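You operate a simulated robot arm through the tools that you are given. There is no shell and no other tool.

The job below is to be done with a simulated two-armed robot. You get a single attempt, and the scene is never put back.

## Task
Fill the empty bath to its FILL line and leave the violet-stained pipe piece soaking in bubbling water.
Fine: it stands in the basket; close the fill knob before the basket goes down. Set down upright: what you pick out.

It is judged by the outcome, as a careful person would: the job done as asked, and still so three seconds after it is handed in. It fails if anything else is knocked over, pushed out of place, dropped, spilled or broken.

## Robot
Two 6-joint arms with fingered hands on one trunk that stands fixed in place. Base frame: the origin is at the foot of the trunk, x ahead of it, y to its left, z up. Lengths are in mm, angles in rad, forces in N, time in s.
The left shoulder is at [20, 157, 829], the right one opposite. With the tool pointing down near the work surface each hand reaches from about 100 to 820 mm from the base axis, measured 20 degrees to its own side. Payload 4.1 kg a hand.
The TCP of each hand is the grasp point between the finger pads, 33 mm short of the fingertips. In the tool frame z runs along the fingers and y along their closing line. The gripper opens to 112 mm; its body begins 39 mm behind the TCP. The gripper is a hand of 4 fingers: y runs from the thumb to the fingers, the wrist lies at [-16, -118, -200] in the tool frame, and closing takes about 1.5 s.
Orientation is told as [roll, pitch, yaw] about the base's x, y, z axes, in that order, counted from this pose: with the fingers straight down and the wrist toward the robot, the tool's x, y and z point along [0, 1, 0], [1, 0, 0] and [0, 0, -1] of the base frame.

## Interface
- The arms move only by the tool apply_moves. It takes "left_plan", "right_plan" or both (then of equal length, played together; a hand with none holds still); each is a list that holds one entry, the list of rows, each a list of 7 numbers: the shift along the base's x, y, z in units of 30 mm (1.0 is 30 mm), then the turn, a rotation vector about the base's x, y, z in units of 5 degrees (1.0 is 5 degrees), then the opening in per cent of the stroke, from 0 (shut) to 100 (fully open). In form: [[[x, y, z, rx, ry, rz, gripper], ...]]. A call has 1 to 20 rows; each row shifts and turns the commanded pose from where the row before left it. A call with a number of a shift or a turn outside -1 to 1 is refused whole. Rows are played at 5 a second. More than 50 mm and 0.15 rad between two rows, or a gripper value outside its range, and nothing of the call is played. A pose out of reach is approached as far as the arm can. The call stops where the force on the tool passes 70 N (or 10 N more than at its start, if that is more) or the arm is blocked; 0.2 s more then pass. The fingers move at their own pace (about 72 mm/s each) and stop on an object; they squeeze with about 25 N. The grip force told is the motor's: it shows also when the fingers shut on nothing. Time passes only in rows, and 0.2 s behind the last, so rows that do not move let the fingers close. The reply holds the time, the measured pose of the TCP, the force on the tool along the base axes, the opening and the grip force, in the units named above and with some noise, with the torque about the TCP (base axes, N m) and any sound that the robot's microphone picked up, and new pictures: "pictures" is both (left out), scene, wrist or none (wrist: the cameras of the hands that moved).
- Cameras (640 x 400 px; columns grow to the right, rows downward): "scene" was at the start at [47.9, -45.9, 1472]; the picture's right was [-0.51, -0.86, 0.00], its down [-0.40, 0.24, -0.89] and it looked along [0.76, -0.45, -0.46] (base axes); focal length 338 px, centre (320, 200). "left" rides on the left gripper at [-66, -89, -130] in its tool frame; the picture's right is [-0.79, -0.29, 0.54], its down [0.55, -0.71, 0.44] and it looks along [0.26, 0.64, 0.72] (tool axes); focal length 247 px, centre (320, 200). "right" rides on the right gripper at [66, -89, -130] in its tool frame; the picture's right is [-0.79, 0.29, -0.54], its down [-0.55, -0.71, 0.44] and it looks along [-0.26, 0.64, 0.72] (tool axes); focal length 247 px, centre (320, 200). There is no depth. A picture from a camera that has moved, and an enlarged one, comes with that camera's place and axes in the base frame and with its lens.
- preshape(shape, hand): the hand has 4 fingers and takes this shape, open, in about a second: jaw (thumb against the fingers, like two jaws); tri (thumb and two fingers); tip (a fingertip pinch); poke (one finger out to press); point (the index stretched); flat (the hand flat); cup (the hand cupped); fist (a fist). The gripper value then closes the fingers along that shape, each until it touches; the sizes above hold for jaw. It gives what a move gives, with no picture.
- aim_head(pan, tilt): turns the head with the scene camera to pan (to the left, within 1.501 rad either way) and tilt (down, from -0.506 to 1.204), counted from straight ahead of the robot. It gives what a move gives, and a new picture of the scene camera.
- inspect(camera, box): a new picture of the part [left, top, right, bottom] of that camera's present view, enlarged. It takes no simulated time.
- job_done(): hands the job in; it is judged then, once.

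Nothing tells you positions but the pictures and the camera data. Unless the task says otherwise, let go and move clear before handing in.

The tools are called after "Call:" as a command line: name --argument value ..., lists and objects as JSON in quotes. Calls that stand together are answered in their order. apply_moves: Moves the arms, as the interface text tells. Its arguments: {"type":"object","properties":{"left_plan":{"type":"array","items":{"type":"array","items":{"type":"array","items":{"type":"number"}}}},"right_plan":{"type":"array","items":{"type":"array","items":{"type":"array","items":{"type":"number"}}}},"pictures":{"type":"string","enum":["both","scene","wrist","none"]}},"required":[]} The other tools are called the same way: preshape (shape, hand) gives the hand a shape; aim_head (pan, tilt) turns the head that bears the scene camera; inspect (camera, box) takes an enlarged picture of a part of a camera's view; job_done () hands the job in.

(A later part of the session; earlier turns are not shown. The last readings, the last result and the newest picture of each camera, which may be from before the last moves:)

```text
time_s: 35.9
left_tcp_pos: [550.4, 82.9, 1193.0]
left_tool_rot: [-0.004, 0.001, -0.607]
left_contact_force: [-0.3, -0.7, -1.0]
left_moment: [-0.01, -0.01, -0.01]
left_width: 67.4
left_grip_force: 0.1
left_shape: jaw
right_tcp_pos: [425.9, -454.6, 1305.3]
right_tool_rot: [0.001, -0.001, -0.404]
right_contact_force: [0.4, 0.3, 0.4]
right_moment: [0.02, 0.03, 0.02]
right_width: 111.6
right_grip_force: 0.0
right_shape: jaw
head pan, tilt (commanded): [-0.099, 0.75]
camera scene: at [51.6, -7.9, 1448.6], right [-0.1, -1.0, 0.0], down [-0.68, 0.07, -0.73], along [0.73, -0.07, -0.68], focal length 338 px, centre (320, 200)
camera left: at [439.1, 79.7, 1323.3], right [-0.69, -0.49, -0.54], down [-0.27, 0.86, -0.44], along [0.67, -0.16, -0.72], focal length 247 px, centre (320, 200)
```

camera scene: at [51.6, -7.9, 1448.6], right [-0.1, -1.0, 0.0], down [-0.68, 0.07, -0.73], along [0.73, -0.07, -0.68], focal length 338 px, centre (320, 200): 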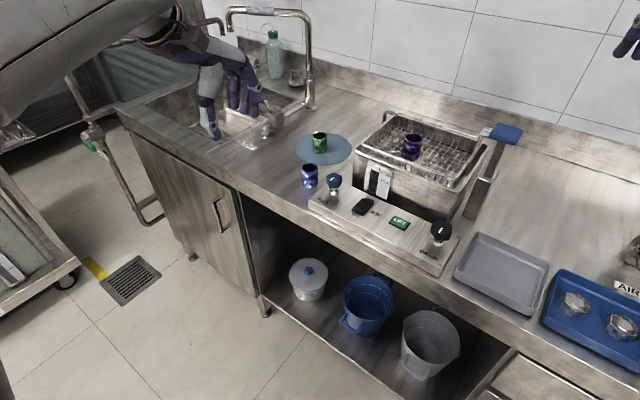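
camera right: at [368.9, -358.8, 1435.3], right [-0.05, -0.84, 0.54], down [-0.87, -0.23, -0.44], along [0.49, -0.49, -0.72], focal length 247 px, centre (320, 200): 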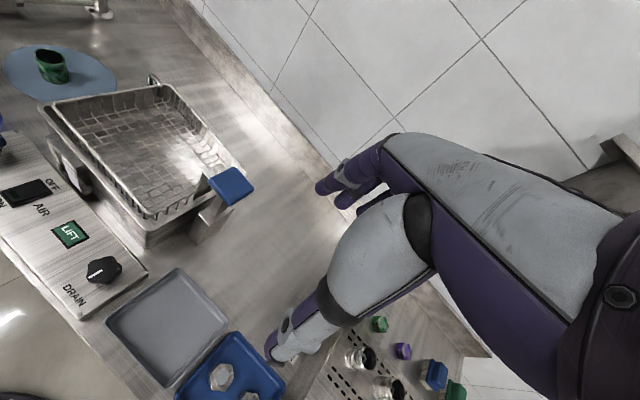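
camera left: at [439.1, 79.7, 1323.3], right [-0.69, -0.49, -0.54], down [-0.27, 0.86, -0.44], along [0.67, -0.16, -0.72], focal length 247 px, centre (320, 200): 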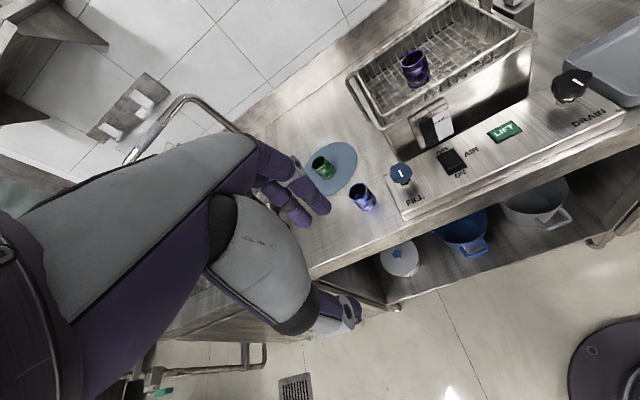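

The left hand now points straight down. I'll bring it low and near the FILL knob from the front side, turning the yaw towards -1.15.

Call:
apply_moves --left_plan '[[[0.24, -0.59, -0.9, 0, 0, -0.89, 60], [0.24, -0.59, -0.9, 0, 0, -0.89, 60], [0.24, -0.59, -0.9, 0, 0, -0.89, 60], [0.24, -0.59, -0.9, 0, 0, -0.89, 60], [0.24, -0.59, -0.9, 0, 0, -0.89, 60], [0.24, -0.59, -0.9, 0, 0, -0.89, 60], [0.24, -0.59, -0.9, 0, 0, -0.89, 60]]]' --pictures "both"

Call:
inspect --camera "left" --box '[240, 120, 480, 360]'

Call:
inspect --camera "right" --box '[0, 60, 200, 220]'

```text
time_s: 37.5
left_tcp_pos: [598.0, -42.6, 1004.3]
left_tool_rot: [-0.002, 0.001, -1.15]
left_contact_force: [-0.2, 0.5, -0.4]
left_moment: [-0.01, -0.04, 0.0]
left_width: 67.5
left_grip_force: 0.1
left_shape: jaw
right_tcp_pos: [426.2, -454.2, 1306.3]
right_tool_rot: [-0.001, 0.0, -0.403]
right_contact_force: [-0.3, -0.2, -0.5]
right_moment: [-0.04, -0.05, 0.0]
right_width: 111.9
right_grip_force: 0.0
right_shape: jaw
head pan, tilt (commanded): [-0.099, 0.75]
camera scene: at [51.3, -7.6, 1448.6], right [-0.1, -1.0, 0.0], down [-0.68, 0.07, -0.73], along [0.73, -0.07, -0.68], focal length 338 px, centre (320, 200)
camera left: at [502.6, 12.4, 1134.5], right [-0.84, -0.06, -0.54], down [0.21, 0.87, -0.44], along [0.5, -0.48, -0.72], focal length 247 px, centre (320, 200)
```

scene: 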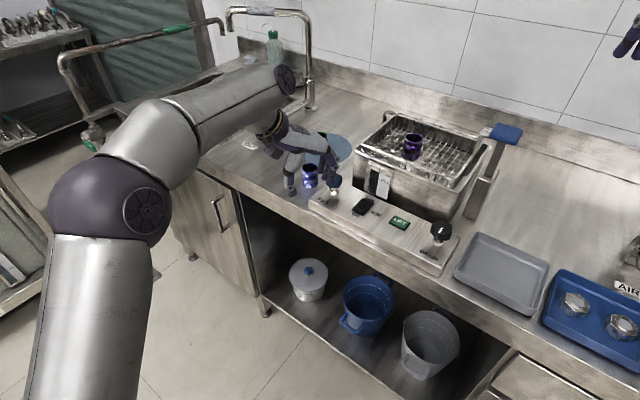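
left: 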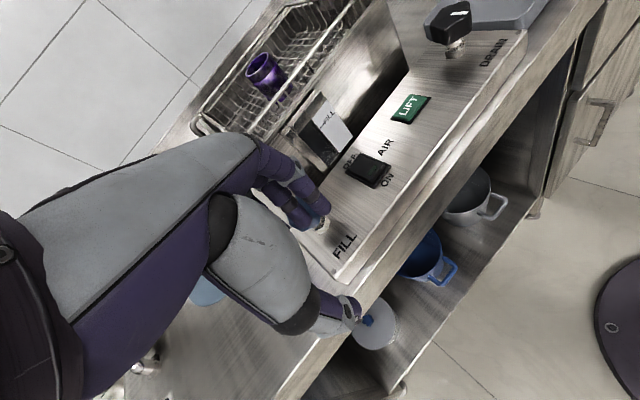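

```text
1.67 times, centred on (360, 240) of left
camera zoom: at [502.6, 12.4, 1134.5], right [-0.84, -0.06, -0.54], down [0.21, 0.87, -0.44], along [0.5, -0.48, -0.72], focal length 412 px, centre (253, 133)
```

zoom: 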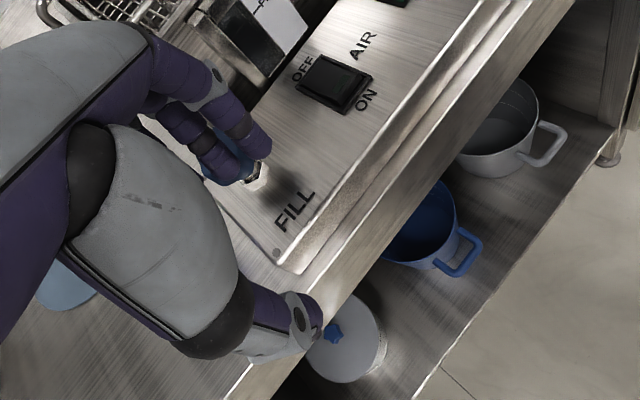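

```text
2.50 times, centred on (100, 140) of right
camera zoom: at [369.2, -358.1, 1435.1], right [-0.05, -0.84, 0.54], down [-0.87, -0.23, -0.44], along [0.49, -0.49, -0.72], focal length 617 px, centre (870, 350)
```

zoom: 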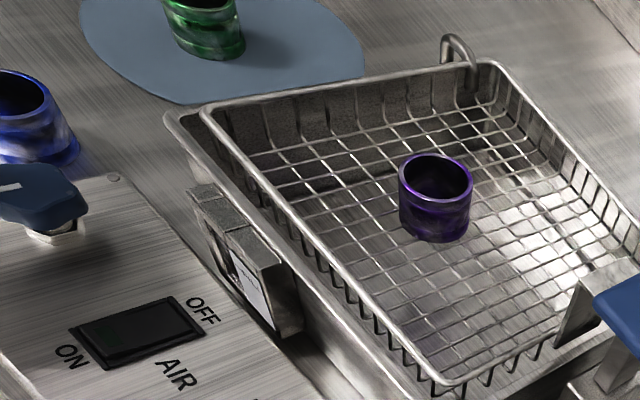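

The FILL knob is just ahead of the hand. I'll move the left hand over the knob and bring the right hand's camera to where it sees the sight glass and the knob.

Call:
apply_moves --left_plan '[[[0.32, -0.33, -0.03, 0, 0, 0, 60], [0.32, -0.33, -0.03, 0, 0, 0, 60], [0.32, -0.33, -0.03, 0, 0, 0, 60], [0.32, -0.33, -0.03, 0, 0, 0, 60], [0.32, -0.33, -0.03, 0, 0, 0, 60], [0.32, -0.33, -0.03, 0, 0, 0, 60]]]' --right_plan '[[[-0.31, 0.85, -0.31, 0, 0, 0, 100], [-0.31, 0.85, -0.31, 0, 0, 0, 100], [-0.31, 0.85, -0.31, 0, 0, 0, 100], [-0.31, 0.85, -0.31, 0, 0, 0, 100], [-0.31, 0.85, -0.31, 0, 0, 0, 100], [-0.31, 0.85, -0.31, 0, 0, 0, 100]]]' --pictures "both"

Call:
inspect --camera "right" --box '[0, 40, 260, 260]'

Call:
inspect --camera "left" --box '[240, 120, 440, 320]'

Call:
inspect --camera "scene" --box '[280, 120, 420, 240]'

```text
time_s: 38.9
left_tcp_pos: [647.0, -96.6, 994.4]
left_tool_rot: [-0.002, 0.001, -1.149]
left_contact_force: [-0.9, 1.2, 0.1]
left_moment: [-0.01, -0.01, 0.0]
left_width: 67.7
left_grip_force: 0.0
left_shape: jaw
left hand out of reach, approached as far as the arm can: row 5, 6
right_tcp_pos: [370.1, -300.2, 1249.4]
right_tool_rot: [0.0, 0.001, -0.405]
right_contact_force: [-0.5, 0.0, -0.2]
right_moment: [0.0, -0.05, 0.0]
right_width: 111.4
right_grip_force: 0.1
right_shape: jaw
head pan, tilt (commanded): [-0.099, 0.75]
camera scene: at [51.7, -7.9, 1448.6], right [-0.1, -1.0, 0.0], down [-0.68, 0.07, -0.73], along [0.73, -0.07, -0.68], focal length 338 px, centre (320, 200)
camera right: at [313.4, -203.5, 1378.5], right [-0.05, -0.84, 0.54], down [-0.87, -0.23, -0.44], along [0.49, -0.49, -0.72], focal length 247 px, centre (320, 200)
camera left: at [549.4, -42.4, 1125.1], right [-0.84, -0.06, -0.54], down [0.21, 0.87, -0.44], along [0.5, -0.48, -0.72], focal length 247 px, centre (320, 200)
```

scene: 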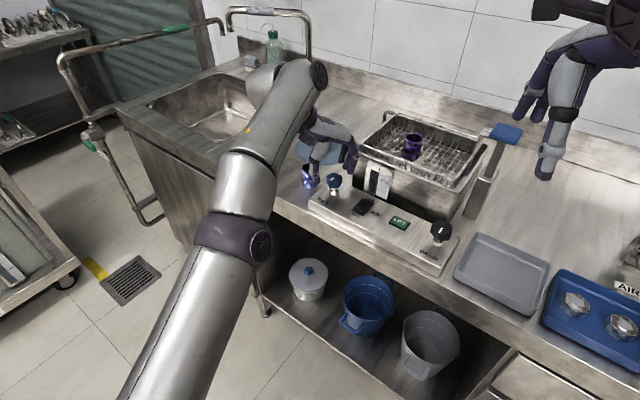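
right: 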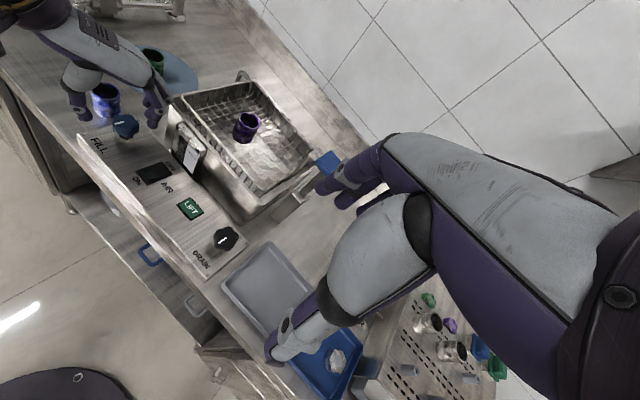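
left: 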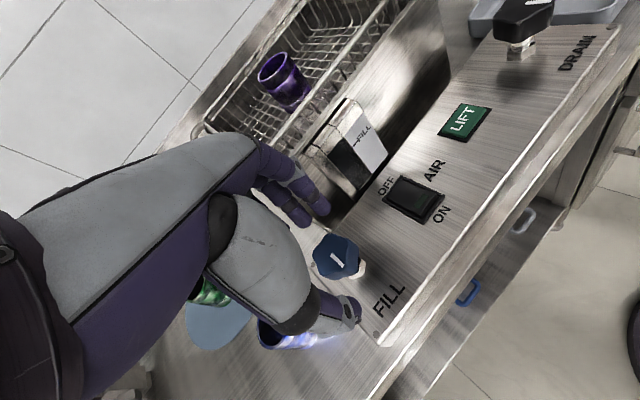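

```text
1.82 times, centred on (130, 150) of right
camera zoom: at [313.4, -203.5, 1378.5], right [-0.05, -0.84, 0.54], down [-0.87, -0.23, -0.44], along [0.49, -0.49, -0.72], focal length 449 px, centre (666, 291)
```

zoom: 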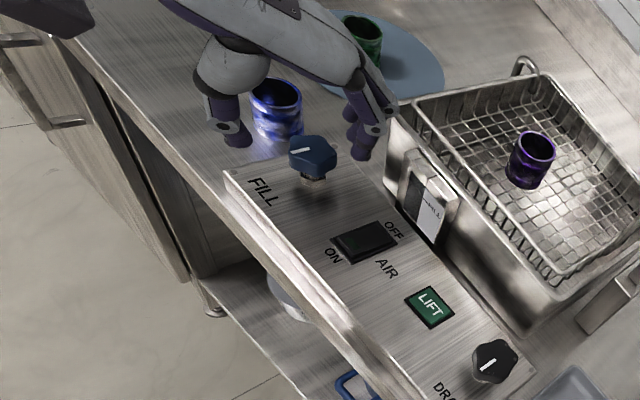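

```text
2.00 times, centred on (340, 220) of left
camera zoom: at [549.4, -42.4, 1125.1], right [-0.84, -0.06, -0.54], down [0.21, 0.87, -0.44], along [0.5, -0.48, -0.72], focal length 494 px, centre (280, 160)
```

zoom: 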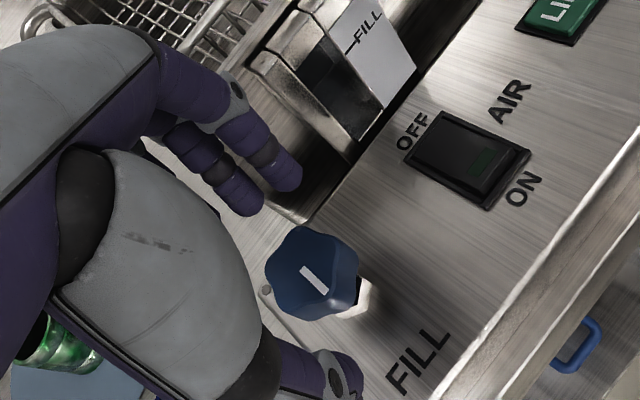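

```text
3.33 times, centred on (350, 180) of scene
camera zoom: at [51.7, -7.9, 1448.6], right [-0.1, -1.0, 0.0], down [-0.68, 0.07, -0.73], along [0.73, -0.07, -0.68], focal length 1125 px, centre (220, 267)
```

zoom: 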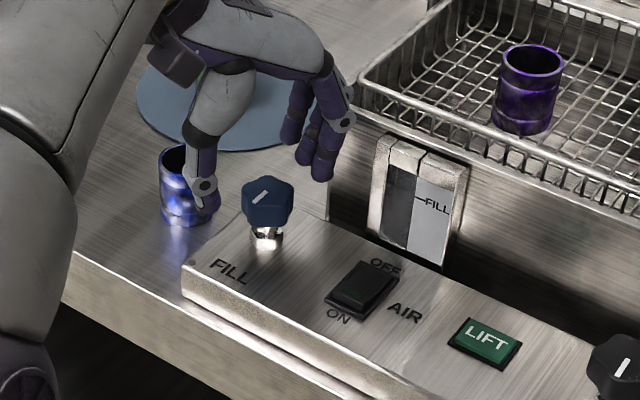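

The knob's centre is at (653.5, -102) with its top near z 948, and the hand is almost over it. I'll narrow the hand so the fingers clear the bath wall, centre it and lower part-way.

Call:
apply_moves --left_plan '[[[0, 0, -0.3, 0, 0, 0, 52], [0.11, -0.09, -0.2, 0, 0, 0, 52], [0, 0, 0, 0, 0, 0, 52]]]' --pictures "wrist"

Call:
inspect --camera "left" --box '[240, 120, 440, 320]'

Call:
inspect --camera "right" --box '[60, 70, 220, 190]'

```text
time_s: 39.7
left_tcp_pos: [647.8, -98.7, 979.7]
left_tool_rot: [-0.004, 0.003, -1.148]
left_contact_force: [-1.7, 1.0, 0.2]
left_moment: [-0.01, -0.05, -0.08]
left_width: 58.1
left_grip_force: 0.1
left_shape: jaw
right_tcp_pos: [368.8, -299.2, 1248.7]
right_tool_rot: [0.0, 0.0, -0.404]
right_contact_force: [-0.9, 0.4, 0.2]
right_moment: [-0.04, -0.01, -0.04]
right_width: 111.6
right_grip_force: 0.1
right_shape: jaw
head pan, tilt (commanded): [-0.099, 0.75]
camera left: at [552.2, -44.5, 1109.4], right [-0.84, -0.06, -0.54], down [0.21, 0.87, -0.44], along [0.5, -0.48, -0.72], focal length 247 px, centre (320, 200)
```

left: 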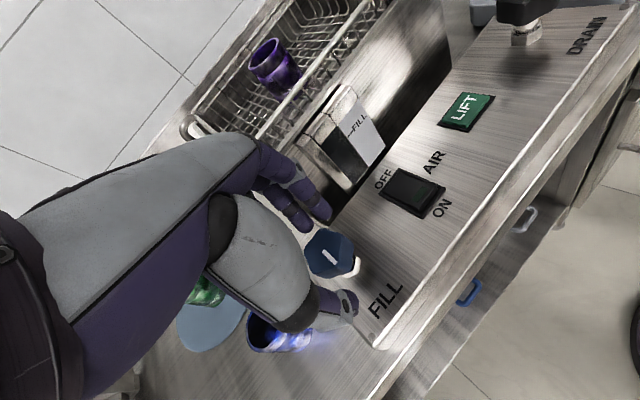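

```text
2.00 times, centred on (340, 220) of left
camera zoom: at [552.2, -44.5, 1109.4], right [-0.84, -0.06, -0.54], down [0.21, 0.87, -0.44], along [0.5, -0.48, -0.72], focal length 494 px, centre (280, 160)
```

zoom: 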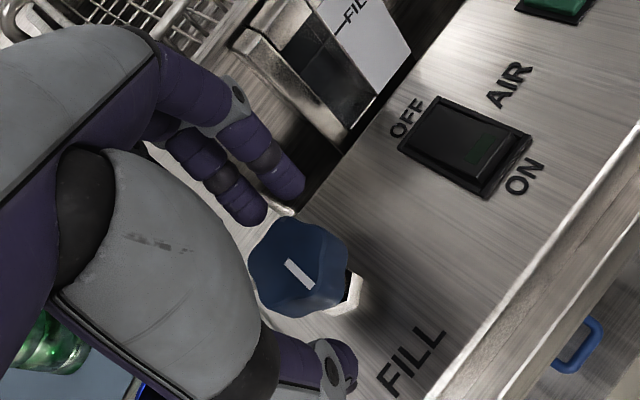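

```text
3.33 times, centred on (140, 130) of right
camera zoom: at [313.4, -203.7, 1378.7], right [-0.05, -0.84, 0.54], down [-0.87, -0.23, -0.44], along [0.49, -0.49, -0.72], focal length 823 px, centre (920, 433)
```

zoom: 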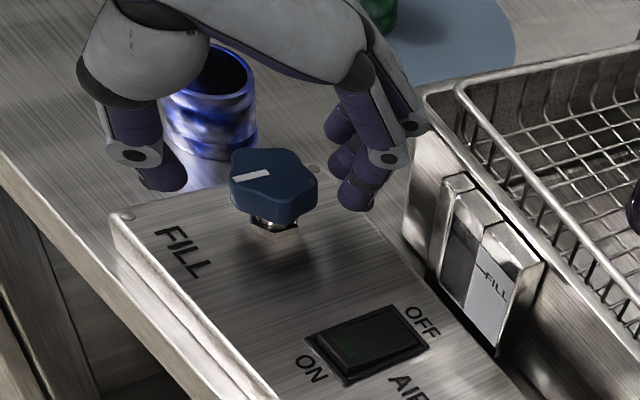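

The fingers lightly touch the bath's rim at this yaw, so I'll change plan. The left hand backs away to the left, where its camera still sees the sight glass. The right hand will turn the knob with its closing line along the panel.

Call:
apply_moves --left_plan '[[[-0.05, 0.05, 0.5, 0, 0, 0, 52], [-0.4, 0.5, 0.3, 0, 0, 0, 52], [-0.6, 0.65, 0.2, 0, 0, 0, 52], [-0.6, 0.65, 0.2, 0, 0, 0, 52], [-0.43, 0.8, 0.7, 0, 0, 0, 52], [-0.43, 0.8, 0.7, 0, 0, 0, 52], [-0.43, 0.8, 0.7, 0, 0, 0, 52], [-0.43, 0.8, 0.7, 0, 0, 0, 52], [-0.43, 0.8, 0.7, 0, 0, 0, 52]]]' --pictures "both"

```text
time_s: 41.7
left_tcp_pos: [534.1, 78.7, 1118.0]
left_tool_rot: [-0.004, 0.001, -1.149]
left_contact_force: [0.3, 0.9, 0.0]
left_moment: [0.0, -0.02, -0.02]
left_width: 58.3
left_grip_force: 0.0
left_shape: jaw
right_tcp_pos: [370.3, -299.9, 1248.8]
right_tool_rot: [-0.001, -0.001, -0.403]
right_contact_force: [0.5, -1.1, 0.8]
right_moment: [0.01, 0.03, -0.01]
right_width: 111.9
right_grip_force: 0.0
right_shape: jaw
head pan, tilt (commanded): [-0.099, 0.75]
camera scene: at [52.0, -8.1, 1448.5], right [-0.1, -0.99, 0.0], down [-0.68, 0.07, -0.73], along [0.73, -0.07, -0.68], focal length 338 px, centre (320, 200)
camera left: at [439.0, 132.3, 1249.5], right [-0.84, -0.06, -0.54], down [0.21, 0.87, -0.44], along [0.5, -0.48, -0.72], focal length 247 px, centre (320, 200)
```

scene: 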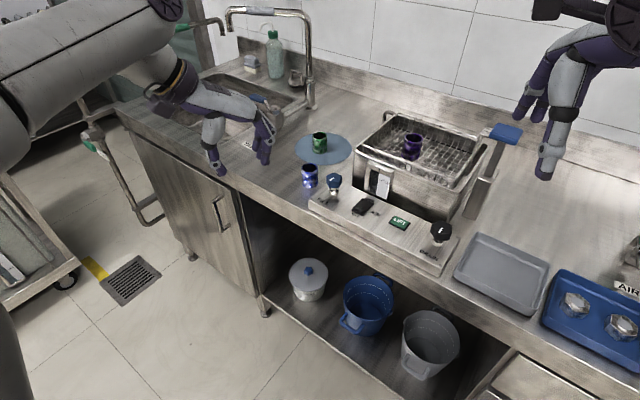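
left: 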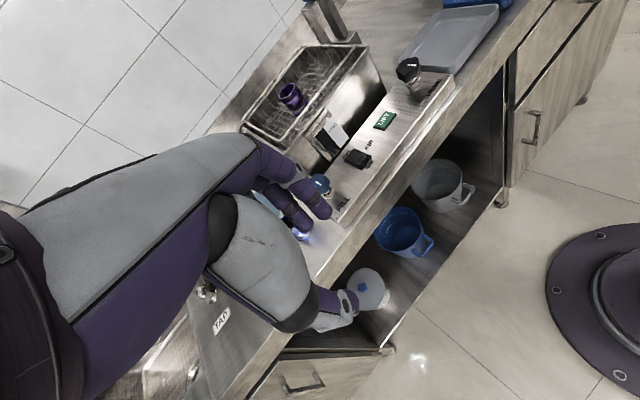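

Now the right hand: turn it to yaw 0.8 and bring it to just short of the knob, above the panel.

Call:
apply_moves --right_plan '[[[0.55, 0.33, -0.3, 0, 0, 0.985, 55], [0.55, 0.33, -0.3, 0, 0, 0.985, 55], [0.55, 0.33, -0.3, 0, 0, 0.985, 55], [0.55, 0.33, -0.4, 0, 0, 0.985, 55], [0.55, 0.33, -0.4, 0, 0, 0.985, 55], [0.55, 0.33, -0.4, 0, 0, 0.985, 55], [0.55, 0.33, -0.5, 0, 0, 0.985, 55], [0.55, 0.33, -0.5, 0, 0, 0.985, 55], [0.55, 0.33, -0.5, 0, 0, 0.985, 55], [0.55, 0.33, -0.5, 0, 0, 0.985, 55], [0.55, 0.33, -0.5, 0, 0, 0.985, 55], [0.55, 0.33, -0.5, 0, 0, 0.985, 55], [0.55, 0.33, -0.5, 0, 0, 0.985, 55], [0.55, 0.33, -0.5, 0, 0, 0.985, 55]]]' --pictures "both"

Call:
inspect --camera "right" --box '[160, 100, 440, 380]'

Call:
inspect --camera "scene" --box '[280, 120, 440, 240]'

Call:
inspect --camera "left" --box '[220, 20, 420, 240]'

```text
time_s: 44.7
left_tcp_pos: [534.2, 77.4, 1117.9]
left_tool_rot: [-0.001, 0.0, -1.148]
left_contact_force: [-0.6, -0.1, -0.5]
left_moment: [0.03, -0.03, 0.0]
left_width: 58.8
left_grip_force: 0.1
left_shape: jaw
right_tcp_pos: [601.9, -160.1, 1065.4]
right_tool_rot: [0.0, -0.001, 0.802]
right_contact_force: [-0.5, -0.2, 0.3]
right_moment: [0.01, -0.02, -0.01]
right_width: 62.1
right_grip_force: 0.1
right_shape: jaw
head pan, tilt (commanded): [-0.099, 0.75]
camera scene: at [51.3, -7.9, 1448.6], right [-0.1, -0.99, 0.0], down [-0.68, 0.07, -0.73], along [0.73, -0.07, -0.68], focal length 338 px, centre (320, 200)
camera right: at [492.5, -178.1, 1195.0], right [0.77, -0.35, 0.54], down [-0.1, -0.89, -0.44], along [0.63, 0.28, -0.72], focal length 247 px, centre (320, 200)
```

scene: 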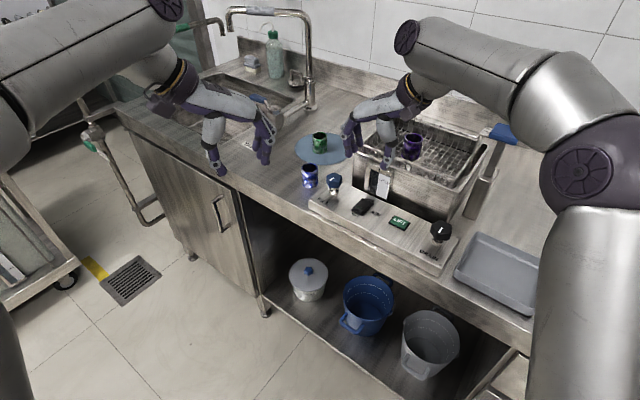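
right: 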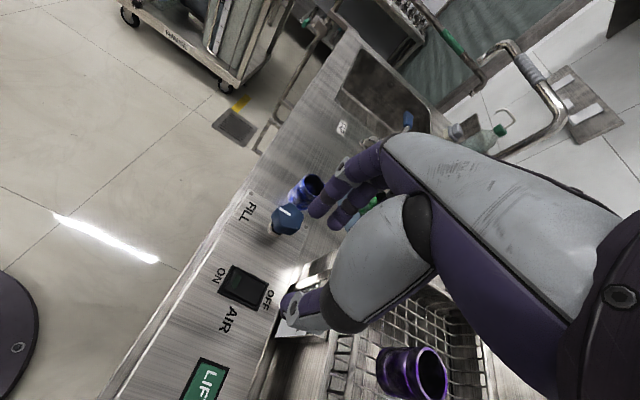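

```text
1.43 times, centred on (300, 240) of right
camera zoom: at [492.5, -178.1, 1195.0], right [0.77, -0.35, 0.54], down [-0.1, -0.89, -0.44], along [0.63, 0.28, -0.72], focal length 353 px, centre (349, 143)
```

zoom: 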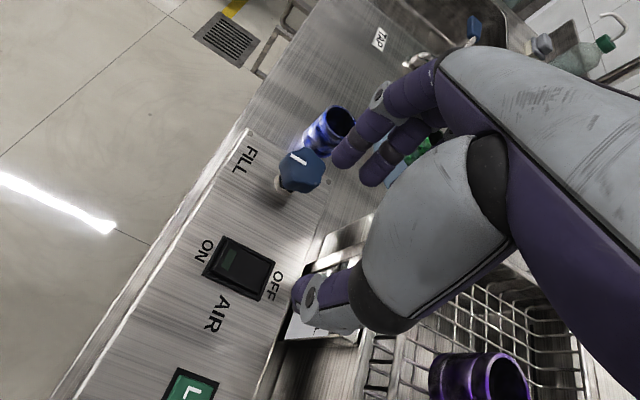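

```text
3.33 times, centred on (360, 180) of scene
camera zoom: at [51.3, -7.9, 1448.6], right [-0.1, -0.99, 0.0], down [-0.68, 0.07, -0.73], along [0.73, -0.07, -0.68], focal length 1125 px, centre (187, 267)
```

zoom: 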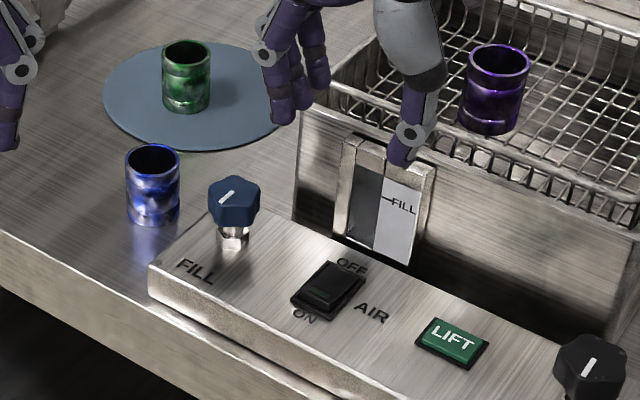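

```text
1.82 times, centred on (320, 130) of left
camera zoom: at [438.5, 132.3, 1249.7], right [-0.84, -0.06, -0.54], down [0.21, 0.87, -0.44], along [0.5, -0.48, -0.72], focal length 449 px, centre (320, 327)
```

zoom: 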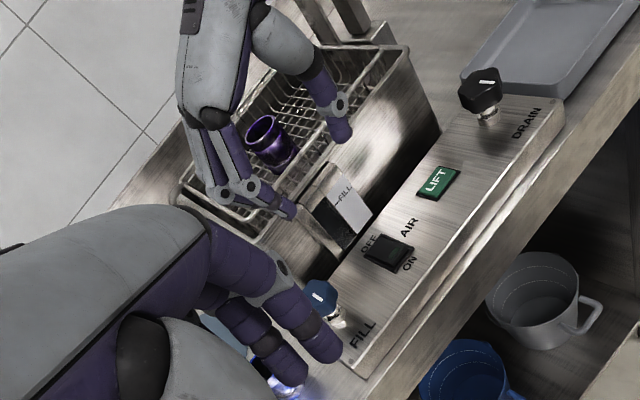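

The scene and left cameras both keep sight of the glass. I'll move the right hand over the knob.

Call:
apply_moves --right_plan '[[[0.57, 0.65, -0.5, 0, 0, 0, 55], [0.57, 0.65, -0.8, 0, 0, 0, 55], [0.57, 0.65, -0.9, 0, 0, 0, 55]]]' --pictures "both"

Call:
inspect --camera "right" --box '[200, 120, 400, 320]'

Call:
inspect --camera "scene" --box '[280, 120, 440, 240]'

Call:
inspect --camera "left" --box '[220, 60, 420, 260]'

```text
time_s: 45.5
left_tcp_pos: [534.8, 78.6, 1120.0]
left_tool_rot: [-0.001, 0.0, -1.148]
left_contact_force: [-0.1, -0.3, -0.5]
left_moment: [0.03, -0.08, 0.02]
left_width: 58.5
left_grip_force: 0.1
left_shape: jaw
right_tcp_pos: [652.4, -101.9, 999.1]
right_tool_rot: [0.0, -0.001, 0.798]
right_contact_force: [-0.2, -0.4, 1.1]
right_moment: [0.01, -0.02, 0.02]
right_width: 61.9
right_grip_force: 0.0
right_shape: jaw
head pan, tilt (commanded): [-0.099, 0.75]
camera scene: at [51.3, -8.0, 1448.6], right [-0.1, -0.99, 0.0], down [-0.68, 0.07, -0.73], along [0.73, -0.07, -0.68], focal length 338 px, centre (320, 200)
camera right: at [543.2, -119.5, 1128.2], right [0.77, -0.35, 0.54], down [-0.1, -0.89, -0.44], along [0.63, 0.28, -0.72], focal length 247 px, centre (320, 200)
```

scene: 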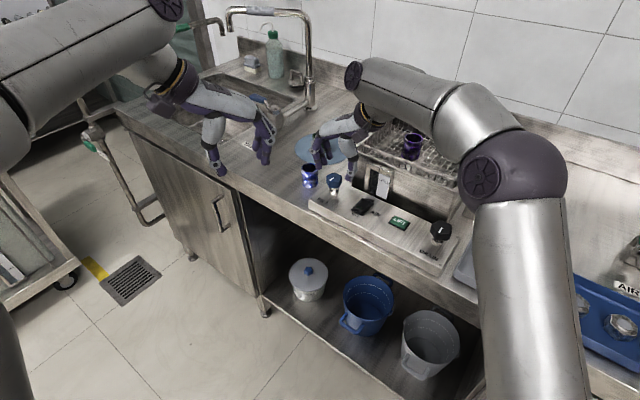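
right: 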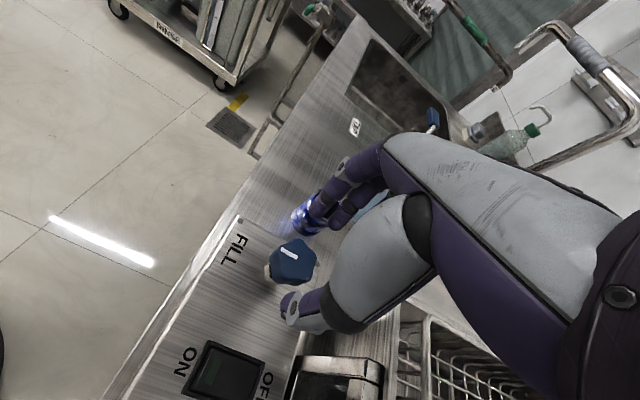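

```text
2.00 times, centred on (300, 220) of right
camera zoom: at [543.2, -119.5, 1128.2], right [0.77, -0.35, 0.54], down [-0.1, -0.89, -0.44], along [0.63, 0.28, -0.72], focal length 494 px, centre (360, 160)
```

zoom: 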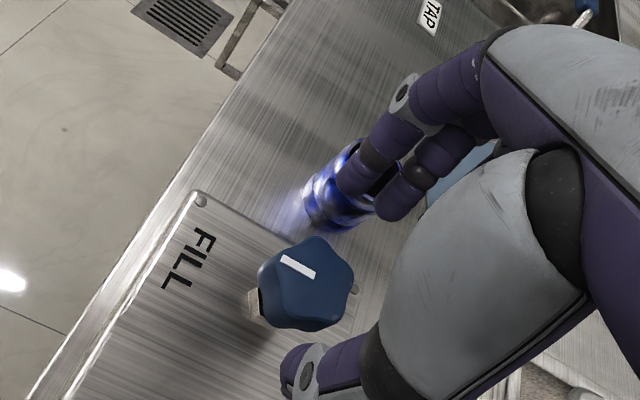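

```text
3.33 times, centred on (360, 180) of scene
camera zoom: at [51.3, -8.0, 1448.6], right [-0.1, -0.99, 0.0], down [-0.68, 0.07, -0.73], along [0.73, -0.07, -0.68], focal length 1125 px, centre (187, 267)
```

zoom: 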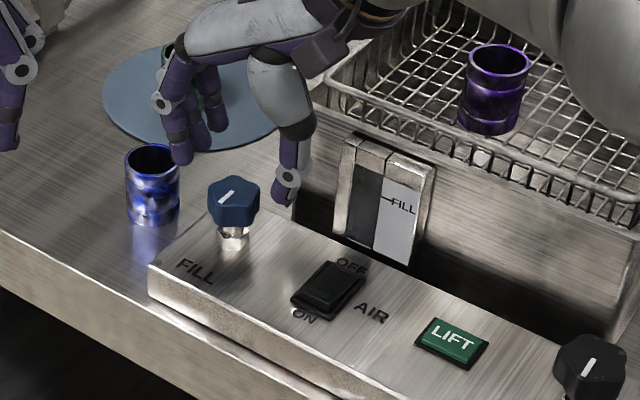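

```text
2.00 times, centred on (320, 160) of left
camera zoom: at [438.5, 132.1, 1249.7], right [-0.84, -0.06, -0.54], down [0.21, 0.87, -0.44], along [0.5, -0.48, -0.72], focal length 494 px, centre (320, 280)
```

zoom: 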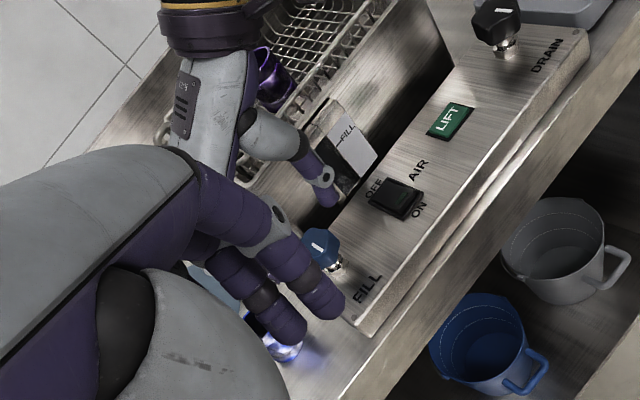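

The knob is centred between the thumb and fingers. I'll lower to grip height.

Call:
apply_moves --right_plan '[[[0.02, 0.02, -0.55, 0, 0, 0, 55], [0, 0, -0.55, 0, 0, 0, 55], [0, 0, -0.5, 0, 0, 0, 55]]]' --pictures "wrist"

Call:
inspect --camera "right" --box '[200, 120, 400, 320]'

Call:
inspect --camera "scene" --box '[300, 140, 400, 220]'

```text
time_s: 46.3
left_tcp_pos: [533.9, 78.5, 1120.0]
left_tool_rot: [-0.004, 0.0, -1.149]
left_contact_force: [0.4, -0.4, -0.1]
left_moment: [-0.03, 0.02, 0.03]
left_width: 58.2
left_grip_force: 0.1
left_shape: jaw
right_tcp_pos: [652.3, -102.7, 950.5]
right_tool_rot: [0.001, -0.001, 0.799]
right_contact_force: [-0.6, 0.6, -0.1]
right_moment: [-0.03, -0.03, -0.01]
right_width: 61.7
right_grip_force: 0.1
right_shape: jaw
head pan, tilt (commanded): [-0.099, 0.75]
camera right: at [543.3, -119.8, 1079.6], right [0.77, -0.35, 0.54], down [-0.1, -0.89, -0.44], along [0.63, 0.28, -0.72], focal length 247 px, centre (320, 200)
```

right: 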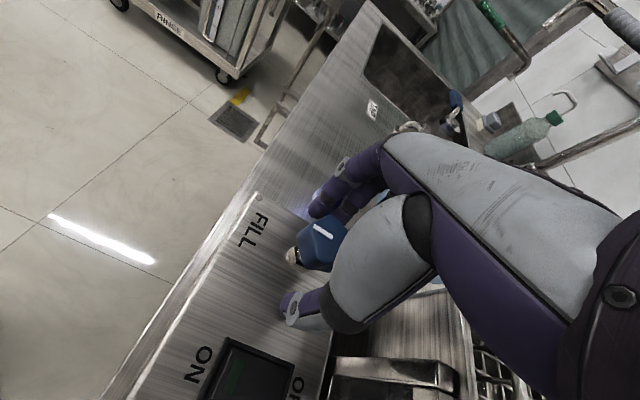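

```text
2.00 times, centred on (300, 220) of right
camera zoom: at [543.3, -119.8, 1079.6], right [0.77, -0.35, 0.54], down [-0.1, -0.89, -0.44], along [0.63, 0.28, -0.72], focal length 494 px, centre (360, 160)
```

zoom: 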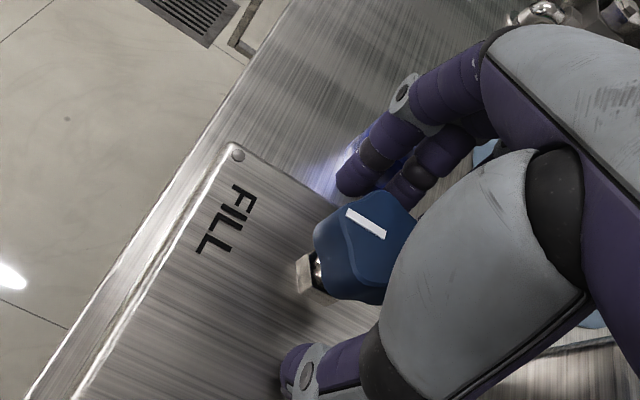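

```text
5.00 times, centred on (350, 180) of scene
camera zoom: at [51.6, -7.8, 1448.6], right [-0.1, -1.0, 0.0], down [-0.68, 0.07, -0.73], along [0.73, -0.07, -0.68], focal length 1688 px, centre (170, 300)
```

zoom: 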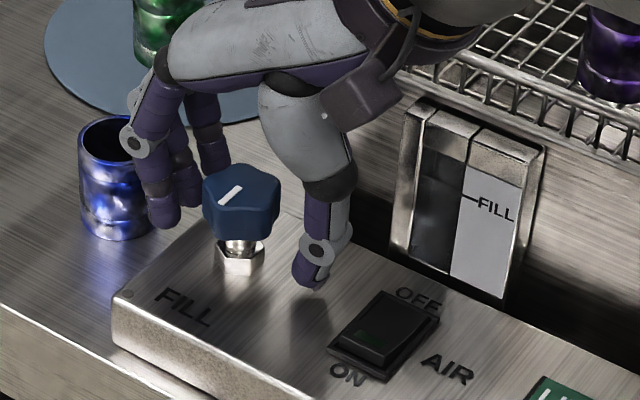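

The thumb and fingers straddle the knob squarely. Closing now.

Call:
apply_moves --right_plan '[[[0, 0, 0, 0, 0, 0, 45], [0, 0, 0, 0, 0, 0, 38], [0, 0, 0, 0, 0, 0, 30], [0, 0, 0, 0, 0, 0, 20], [0, 0, 0, 0, 0, 0, 10], [0, 0, 0, 0, 0, 0, 10]]]' --pictures "wrist"

Call:
inspect --camera "scene" --box '[300, 140, 400, 220]'

Call:
inspect --camera "right" --box '[200, 120, 400, 320]'

```text
time_s: 47.7
left_tcp_pos: [535.2, 78.0, 1119.8]
left_tool_rot: [-0.003, 0.0, -1.148]
left_contact_force: [-0.4, -0.4, -0.3]
left_moment: [-0.03, 0.01, 0.02]
left_width: 58.3
left_grip_force: 0.0
left_shape: jaw
right_tcp_pos: [653.4, -103.0, 950.0]
right_tool_rot: [0.002, 0.004, 0.798]
right_contact_force: [-0.2, -2.4, -7.6]
right_moment: [0.09, -0.14, 0.0]
right_width: 21.4
right_grip_force: 25.0
right_shape: jaw
head pan, tilt (commanded): [-0.099, 0.75]
camera right: at [543.3, -120.2, 1078.7], right [0.77, -0.35, 0.54], down [-0.1, -0.9, -0.43], along [0.63, 0.28, -0.72], focal length 247 px, centre (320, 200)
```

right: 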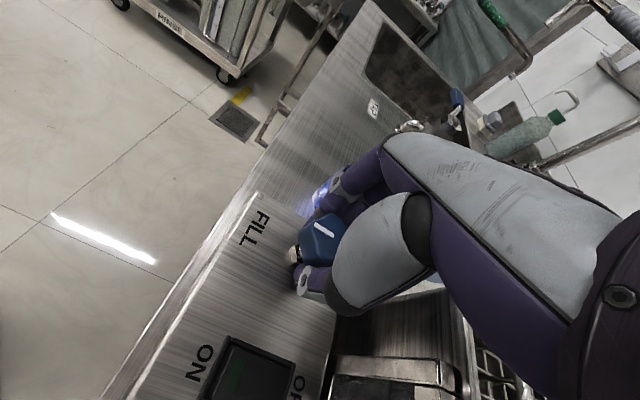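

```text
5.00 times, centred on (350, 180) of scene
camera zoom: at [51.8, -8.0, 1448.5], right [-0.1, -0.99, 0.0], down [-0.68, 0.07, -0.73], along [0.73, -0.07, -0.68], focal length 1688 px, centre (170, 300)
```

zoom: 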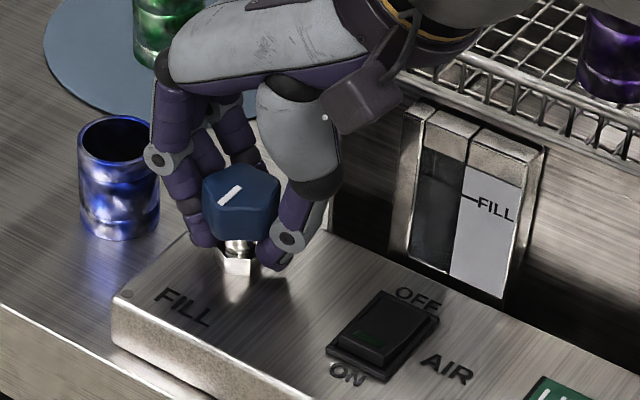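

```text
2.00 times, centred on (300, 220) of right
camera zoom: at [543.3, -120.2, 1078.7], right [0.77, -0.35, 0.54], down [-0.1, -0.9, -0.43], along [0.63, 0.28, -0.72], focal length 494 px, centre (360, 160)
```

zoom: 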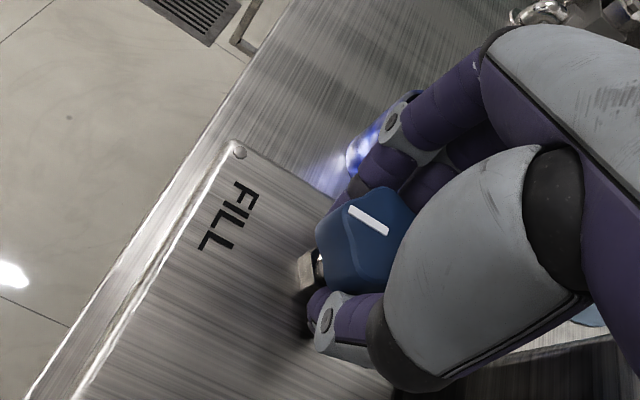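

The hand has hold of the knob, with the tips slightly under its lobes. I'll try a small counter-clockwise turn of 15° and look at the pointer and the moment.

Call:
apply_moves --right_plan '[[[0, 0, 0.1, 0, 0, 1, 5], [0, 0, 0, 0, 0, 1, 5], [0, 0, 0, 0, 0, 1, 5]]]' --pictures "wrist"

Call:
inspect --camera "scene" --box '[300, 140, 400, 220]'

```text
time_s: 48.5
left_tcp_pos: [535.7, 77.0, 1119.1]
left_tool_rot: [-0.002, 0.002, -1.148]
left_contact_force: [-0.2, 0.7, 0.5]
left_moment: [-0.01, 0.0, -0.03]
left_width: 58.5
left_grip_force: 0.0
left_shape: jaw
right_tcp_pos: [653.2, -103.2, 950.4]
right_tool_rot: [0.002, 0.005, 1.063]
right_contact_force: [5.1, -5.0, -36.0]
right_moment: [0.02, -0.32, -0.08]
right_width: 20.4
right_grip_force: 25.1
right_shape: jaw
head pan, tilt (commanded): [-0.099, 0.75]
camera right: at [552.4, -148.2, 1080.7], right [0.83, -0.13, 0.53], down [0.14, -0.89, -0.43], along [0.53, 0.43, -0.73], focal length 247 px, centre (320, 200)
```

right: 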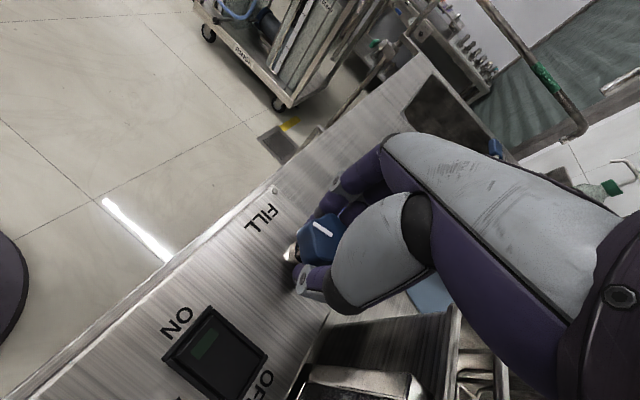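

```text
5.00 times, centred on (350, 180) of scene
camera zoom: at [52.8, -8.2, 1448.5], right [-0.1, -0.99, 0.0], down [-0.68, 0.07, -0.73], along [0.73, -0.07, -0.68], focal length 1688 px, centre (170, 300)
```

zoom: 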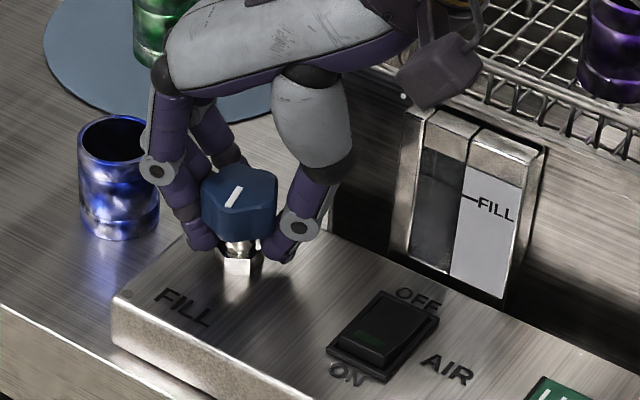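

The pointer turned with the hand, so counter-clockwise works. I'll undo the 3 mm pull-up and keep turning.

Call:
apply_moves --right_plan '[[[0, 0, -0.1, 0, 0, 1, 5], [0, 0, 0, 0, 0, 1, 5], [0, 0, 0, 0, 0, 1, 5]]]' --pictures "scene"

Call:
inspect --camera "scene" --box '[300, 120, 440, 220]'

```text
time_s: 49.3
left_tcp_pos: [535.2, 77.4, 1118.6]
left_tool_rot: [-0.003, 0.001, -1.147]
left_contact_force: [0.5, 0.5, -0.3]
left_moment: [0.01, 0.02, 0.03]
left_width: 58.4
left_grip_force: 0.0
left_shape: jaw
right_tcp_pos: [653.7, -102.3, 950.0]
right_tool_rot: [0.001, 0.0, 1.324]
right_contact_force: [6.1, -3.7, -23.9]
right_moment: [0.11, -0.25, -0.09]
right_width: 20.3
right_grip_force: 24.4
right_shape: jaw
head pan, tilt (commanded): [-0.099, 0.75]
camera scene: at [52.5, -8.1, 1448.5], right [-0.1, -1.0, 0.0], down [-0.68, 0.07, -0.73], along [0.73, -0.07, -0.68], focal length 338 px, centre (320, 200)
```

scene: 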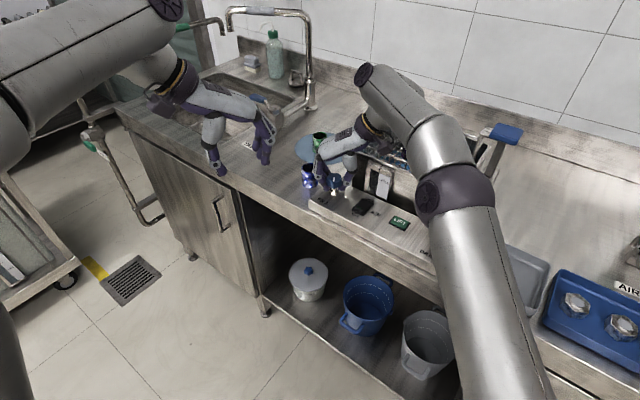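

```text
4.00 times, centred on (370, 170) of scene
camera zoom: at [52.5, -8.1, 1448.5], right [-0.1, -1.0, 0.0], down [-0.68, 0.07, -0.73], along [0.73, -0.07, -0.68], focal length 1350 px, centre (120, 320)
```

zoom: 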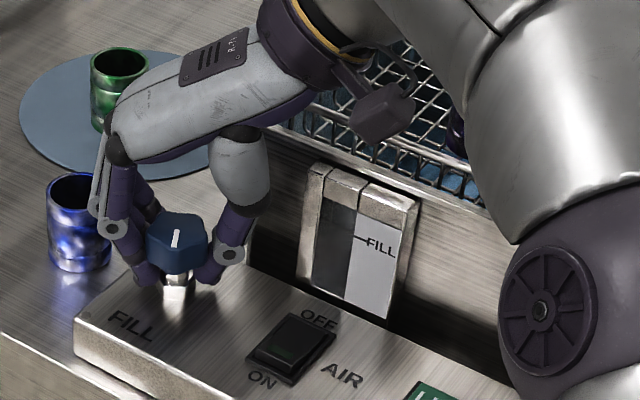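

Bluish water is showing under the basket, so the valve is already open. I'll watch the sight glass closely.

Call:
inspect --camera "scene" --box '[365, 155, 410, 205]'

Call:
inspect --camera "left" --box '[240, 20, 400, 180]'

```text
8.00 times, centred on (388, 180) of scene
camera zoom: at [52.5, -8.1, 1448.5], right [-0.1, -1.0, 0.0], down [-0.68, 0.07, -0.73], along [0.73, -0.07, -0.68], focal length 2700 px, centre (-220, 360)
```

zoom: 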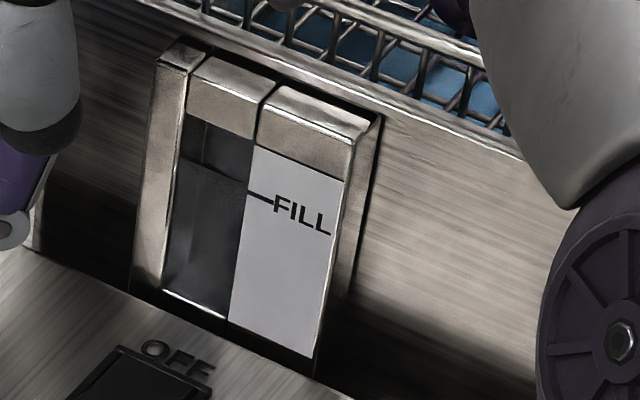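

```text
2.50 times, centred on (320, 100) of left
camera zoom: at [439.5, 132.2, 1249.3], right [-0.84, -0.06, -0.54], down [0.21, 0.87, -0.44], along [0.5, -0.48, -0.72], focal length 617 px, centre (320, 450)
```

zoom: 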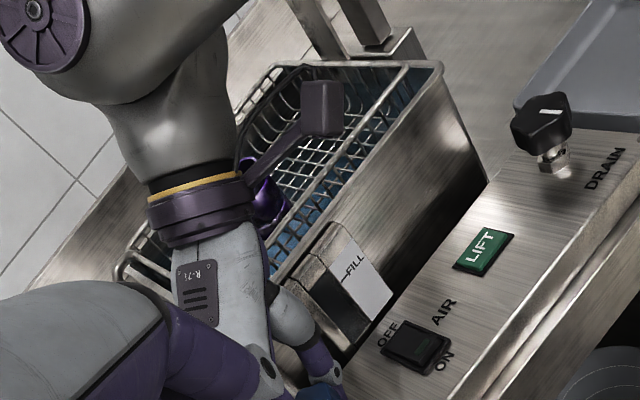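

Call:
inspect --camera "left" --box '[305, 70, 345, 115]'

Call:
inspect --camera "scene" --box '[370, 160, 400, 200]'

Call:
inspect --camera "scene" --box '[360, 110, 440, 180]'

```text
8.89 times, centred on (325, 92) of left
camera zoom: at [439.5, 132.2, 1249.3], right [-0.84, -0.06, -0.54], down [0.21, 0.87, -0.44], along [0.5, -0.48, -0.72], focal length 2195 px, centre (276, 1156)
```

zoom: 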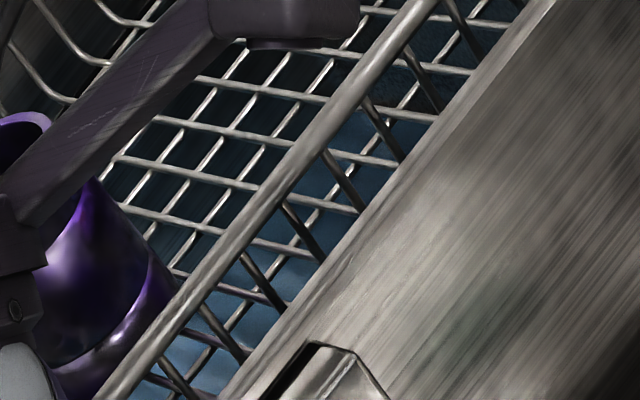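

```text
10.00 times, centred on (385, 180) of scene
camera zoom: at [52.5, -8.1, 1448.5], right [-0.1, -1.0, 0.0], down [-0.68, 0.07, -0.73], along [0.73, -0.07, -0.68], focal length 3375 px, centre (-330, 400)
```

zoom: 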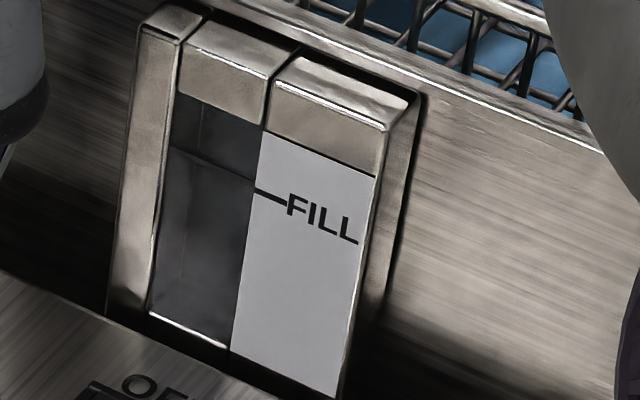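

```text
5.71 times, centred on (400, 145) of scene
camera zoom: at [52.5, -8.1, 1448.5], right [-0.1, -1.0, 0.0], down [-0.68, 0.07, -0.73], along [0.73, -0.07, -0.68], focal length 1928 px, centre (-137, 514)
```

zoom: 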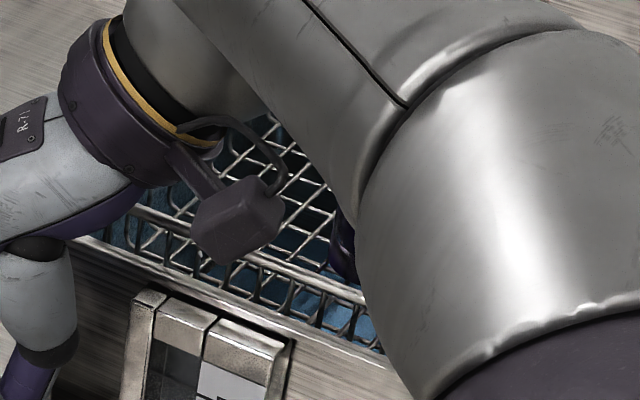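

Call:
inspect --camera "left" --box '[320, 25, 380, 85]'

Call:
inspect --camera "left" --box '[310, 100, 350, 145]'

Call:
inspect --camera "left" --box '[270, 80, 330, 140]'

```text
6.67 times, centred on (350, 55) of left
camera zoom: at [439.5, 132.2, 1249.3], right [-0.84, -0.06, -0.54], down [0.21, 0.87, -0.44], along [0.5, -0.48, -0.72], focal length 1646 px, centre (120, 1167)
```

zoom: 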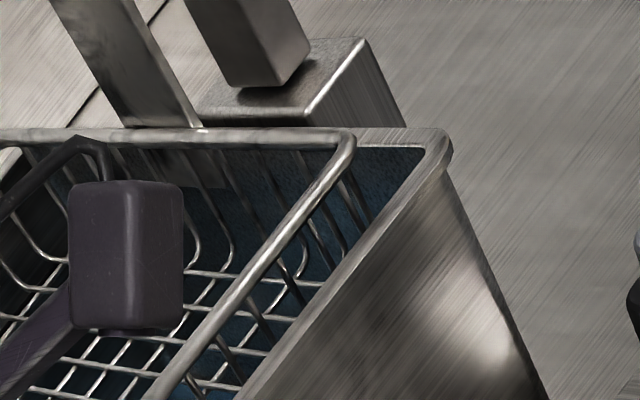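

```text
8.89 times, centred on (330, 122) of left
camera zoom: at [439.5, 132.2, 1249.3], right [-0.84, -0.06, -0.54], down [0.21, 0.87, -0.44], along [0.5, -0.48, -0.72], focal length 2195 px, centre (231, 889)
```

zoom: 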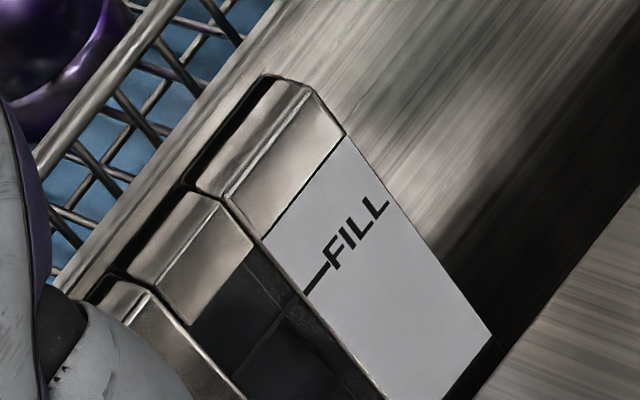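

```text
6.67 times, centred on (300, 110) of left
camera zoom: at [439.5, 132.2, 1249.3], right [-0.84, -0.06, -0.54], down [0.21, 0.87, -0.44], along [0.5, -0.48, -0.72], focal length 1646 px, centre (453, 800)
```

zoom: 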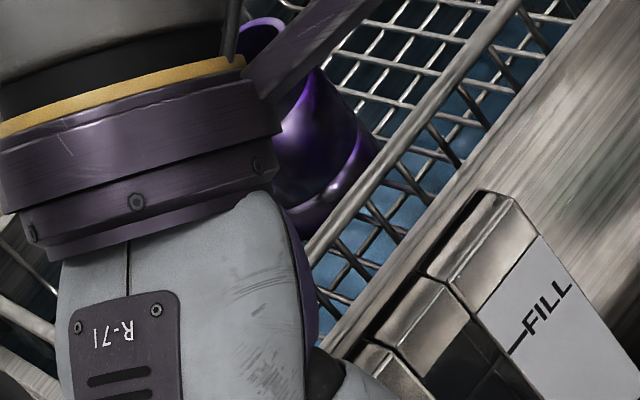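

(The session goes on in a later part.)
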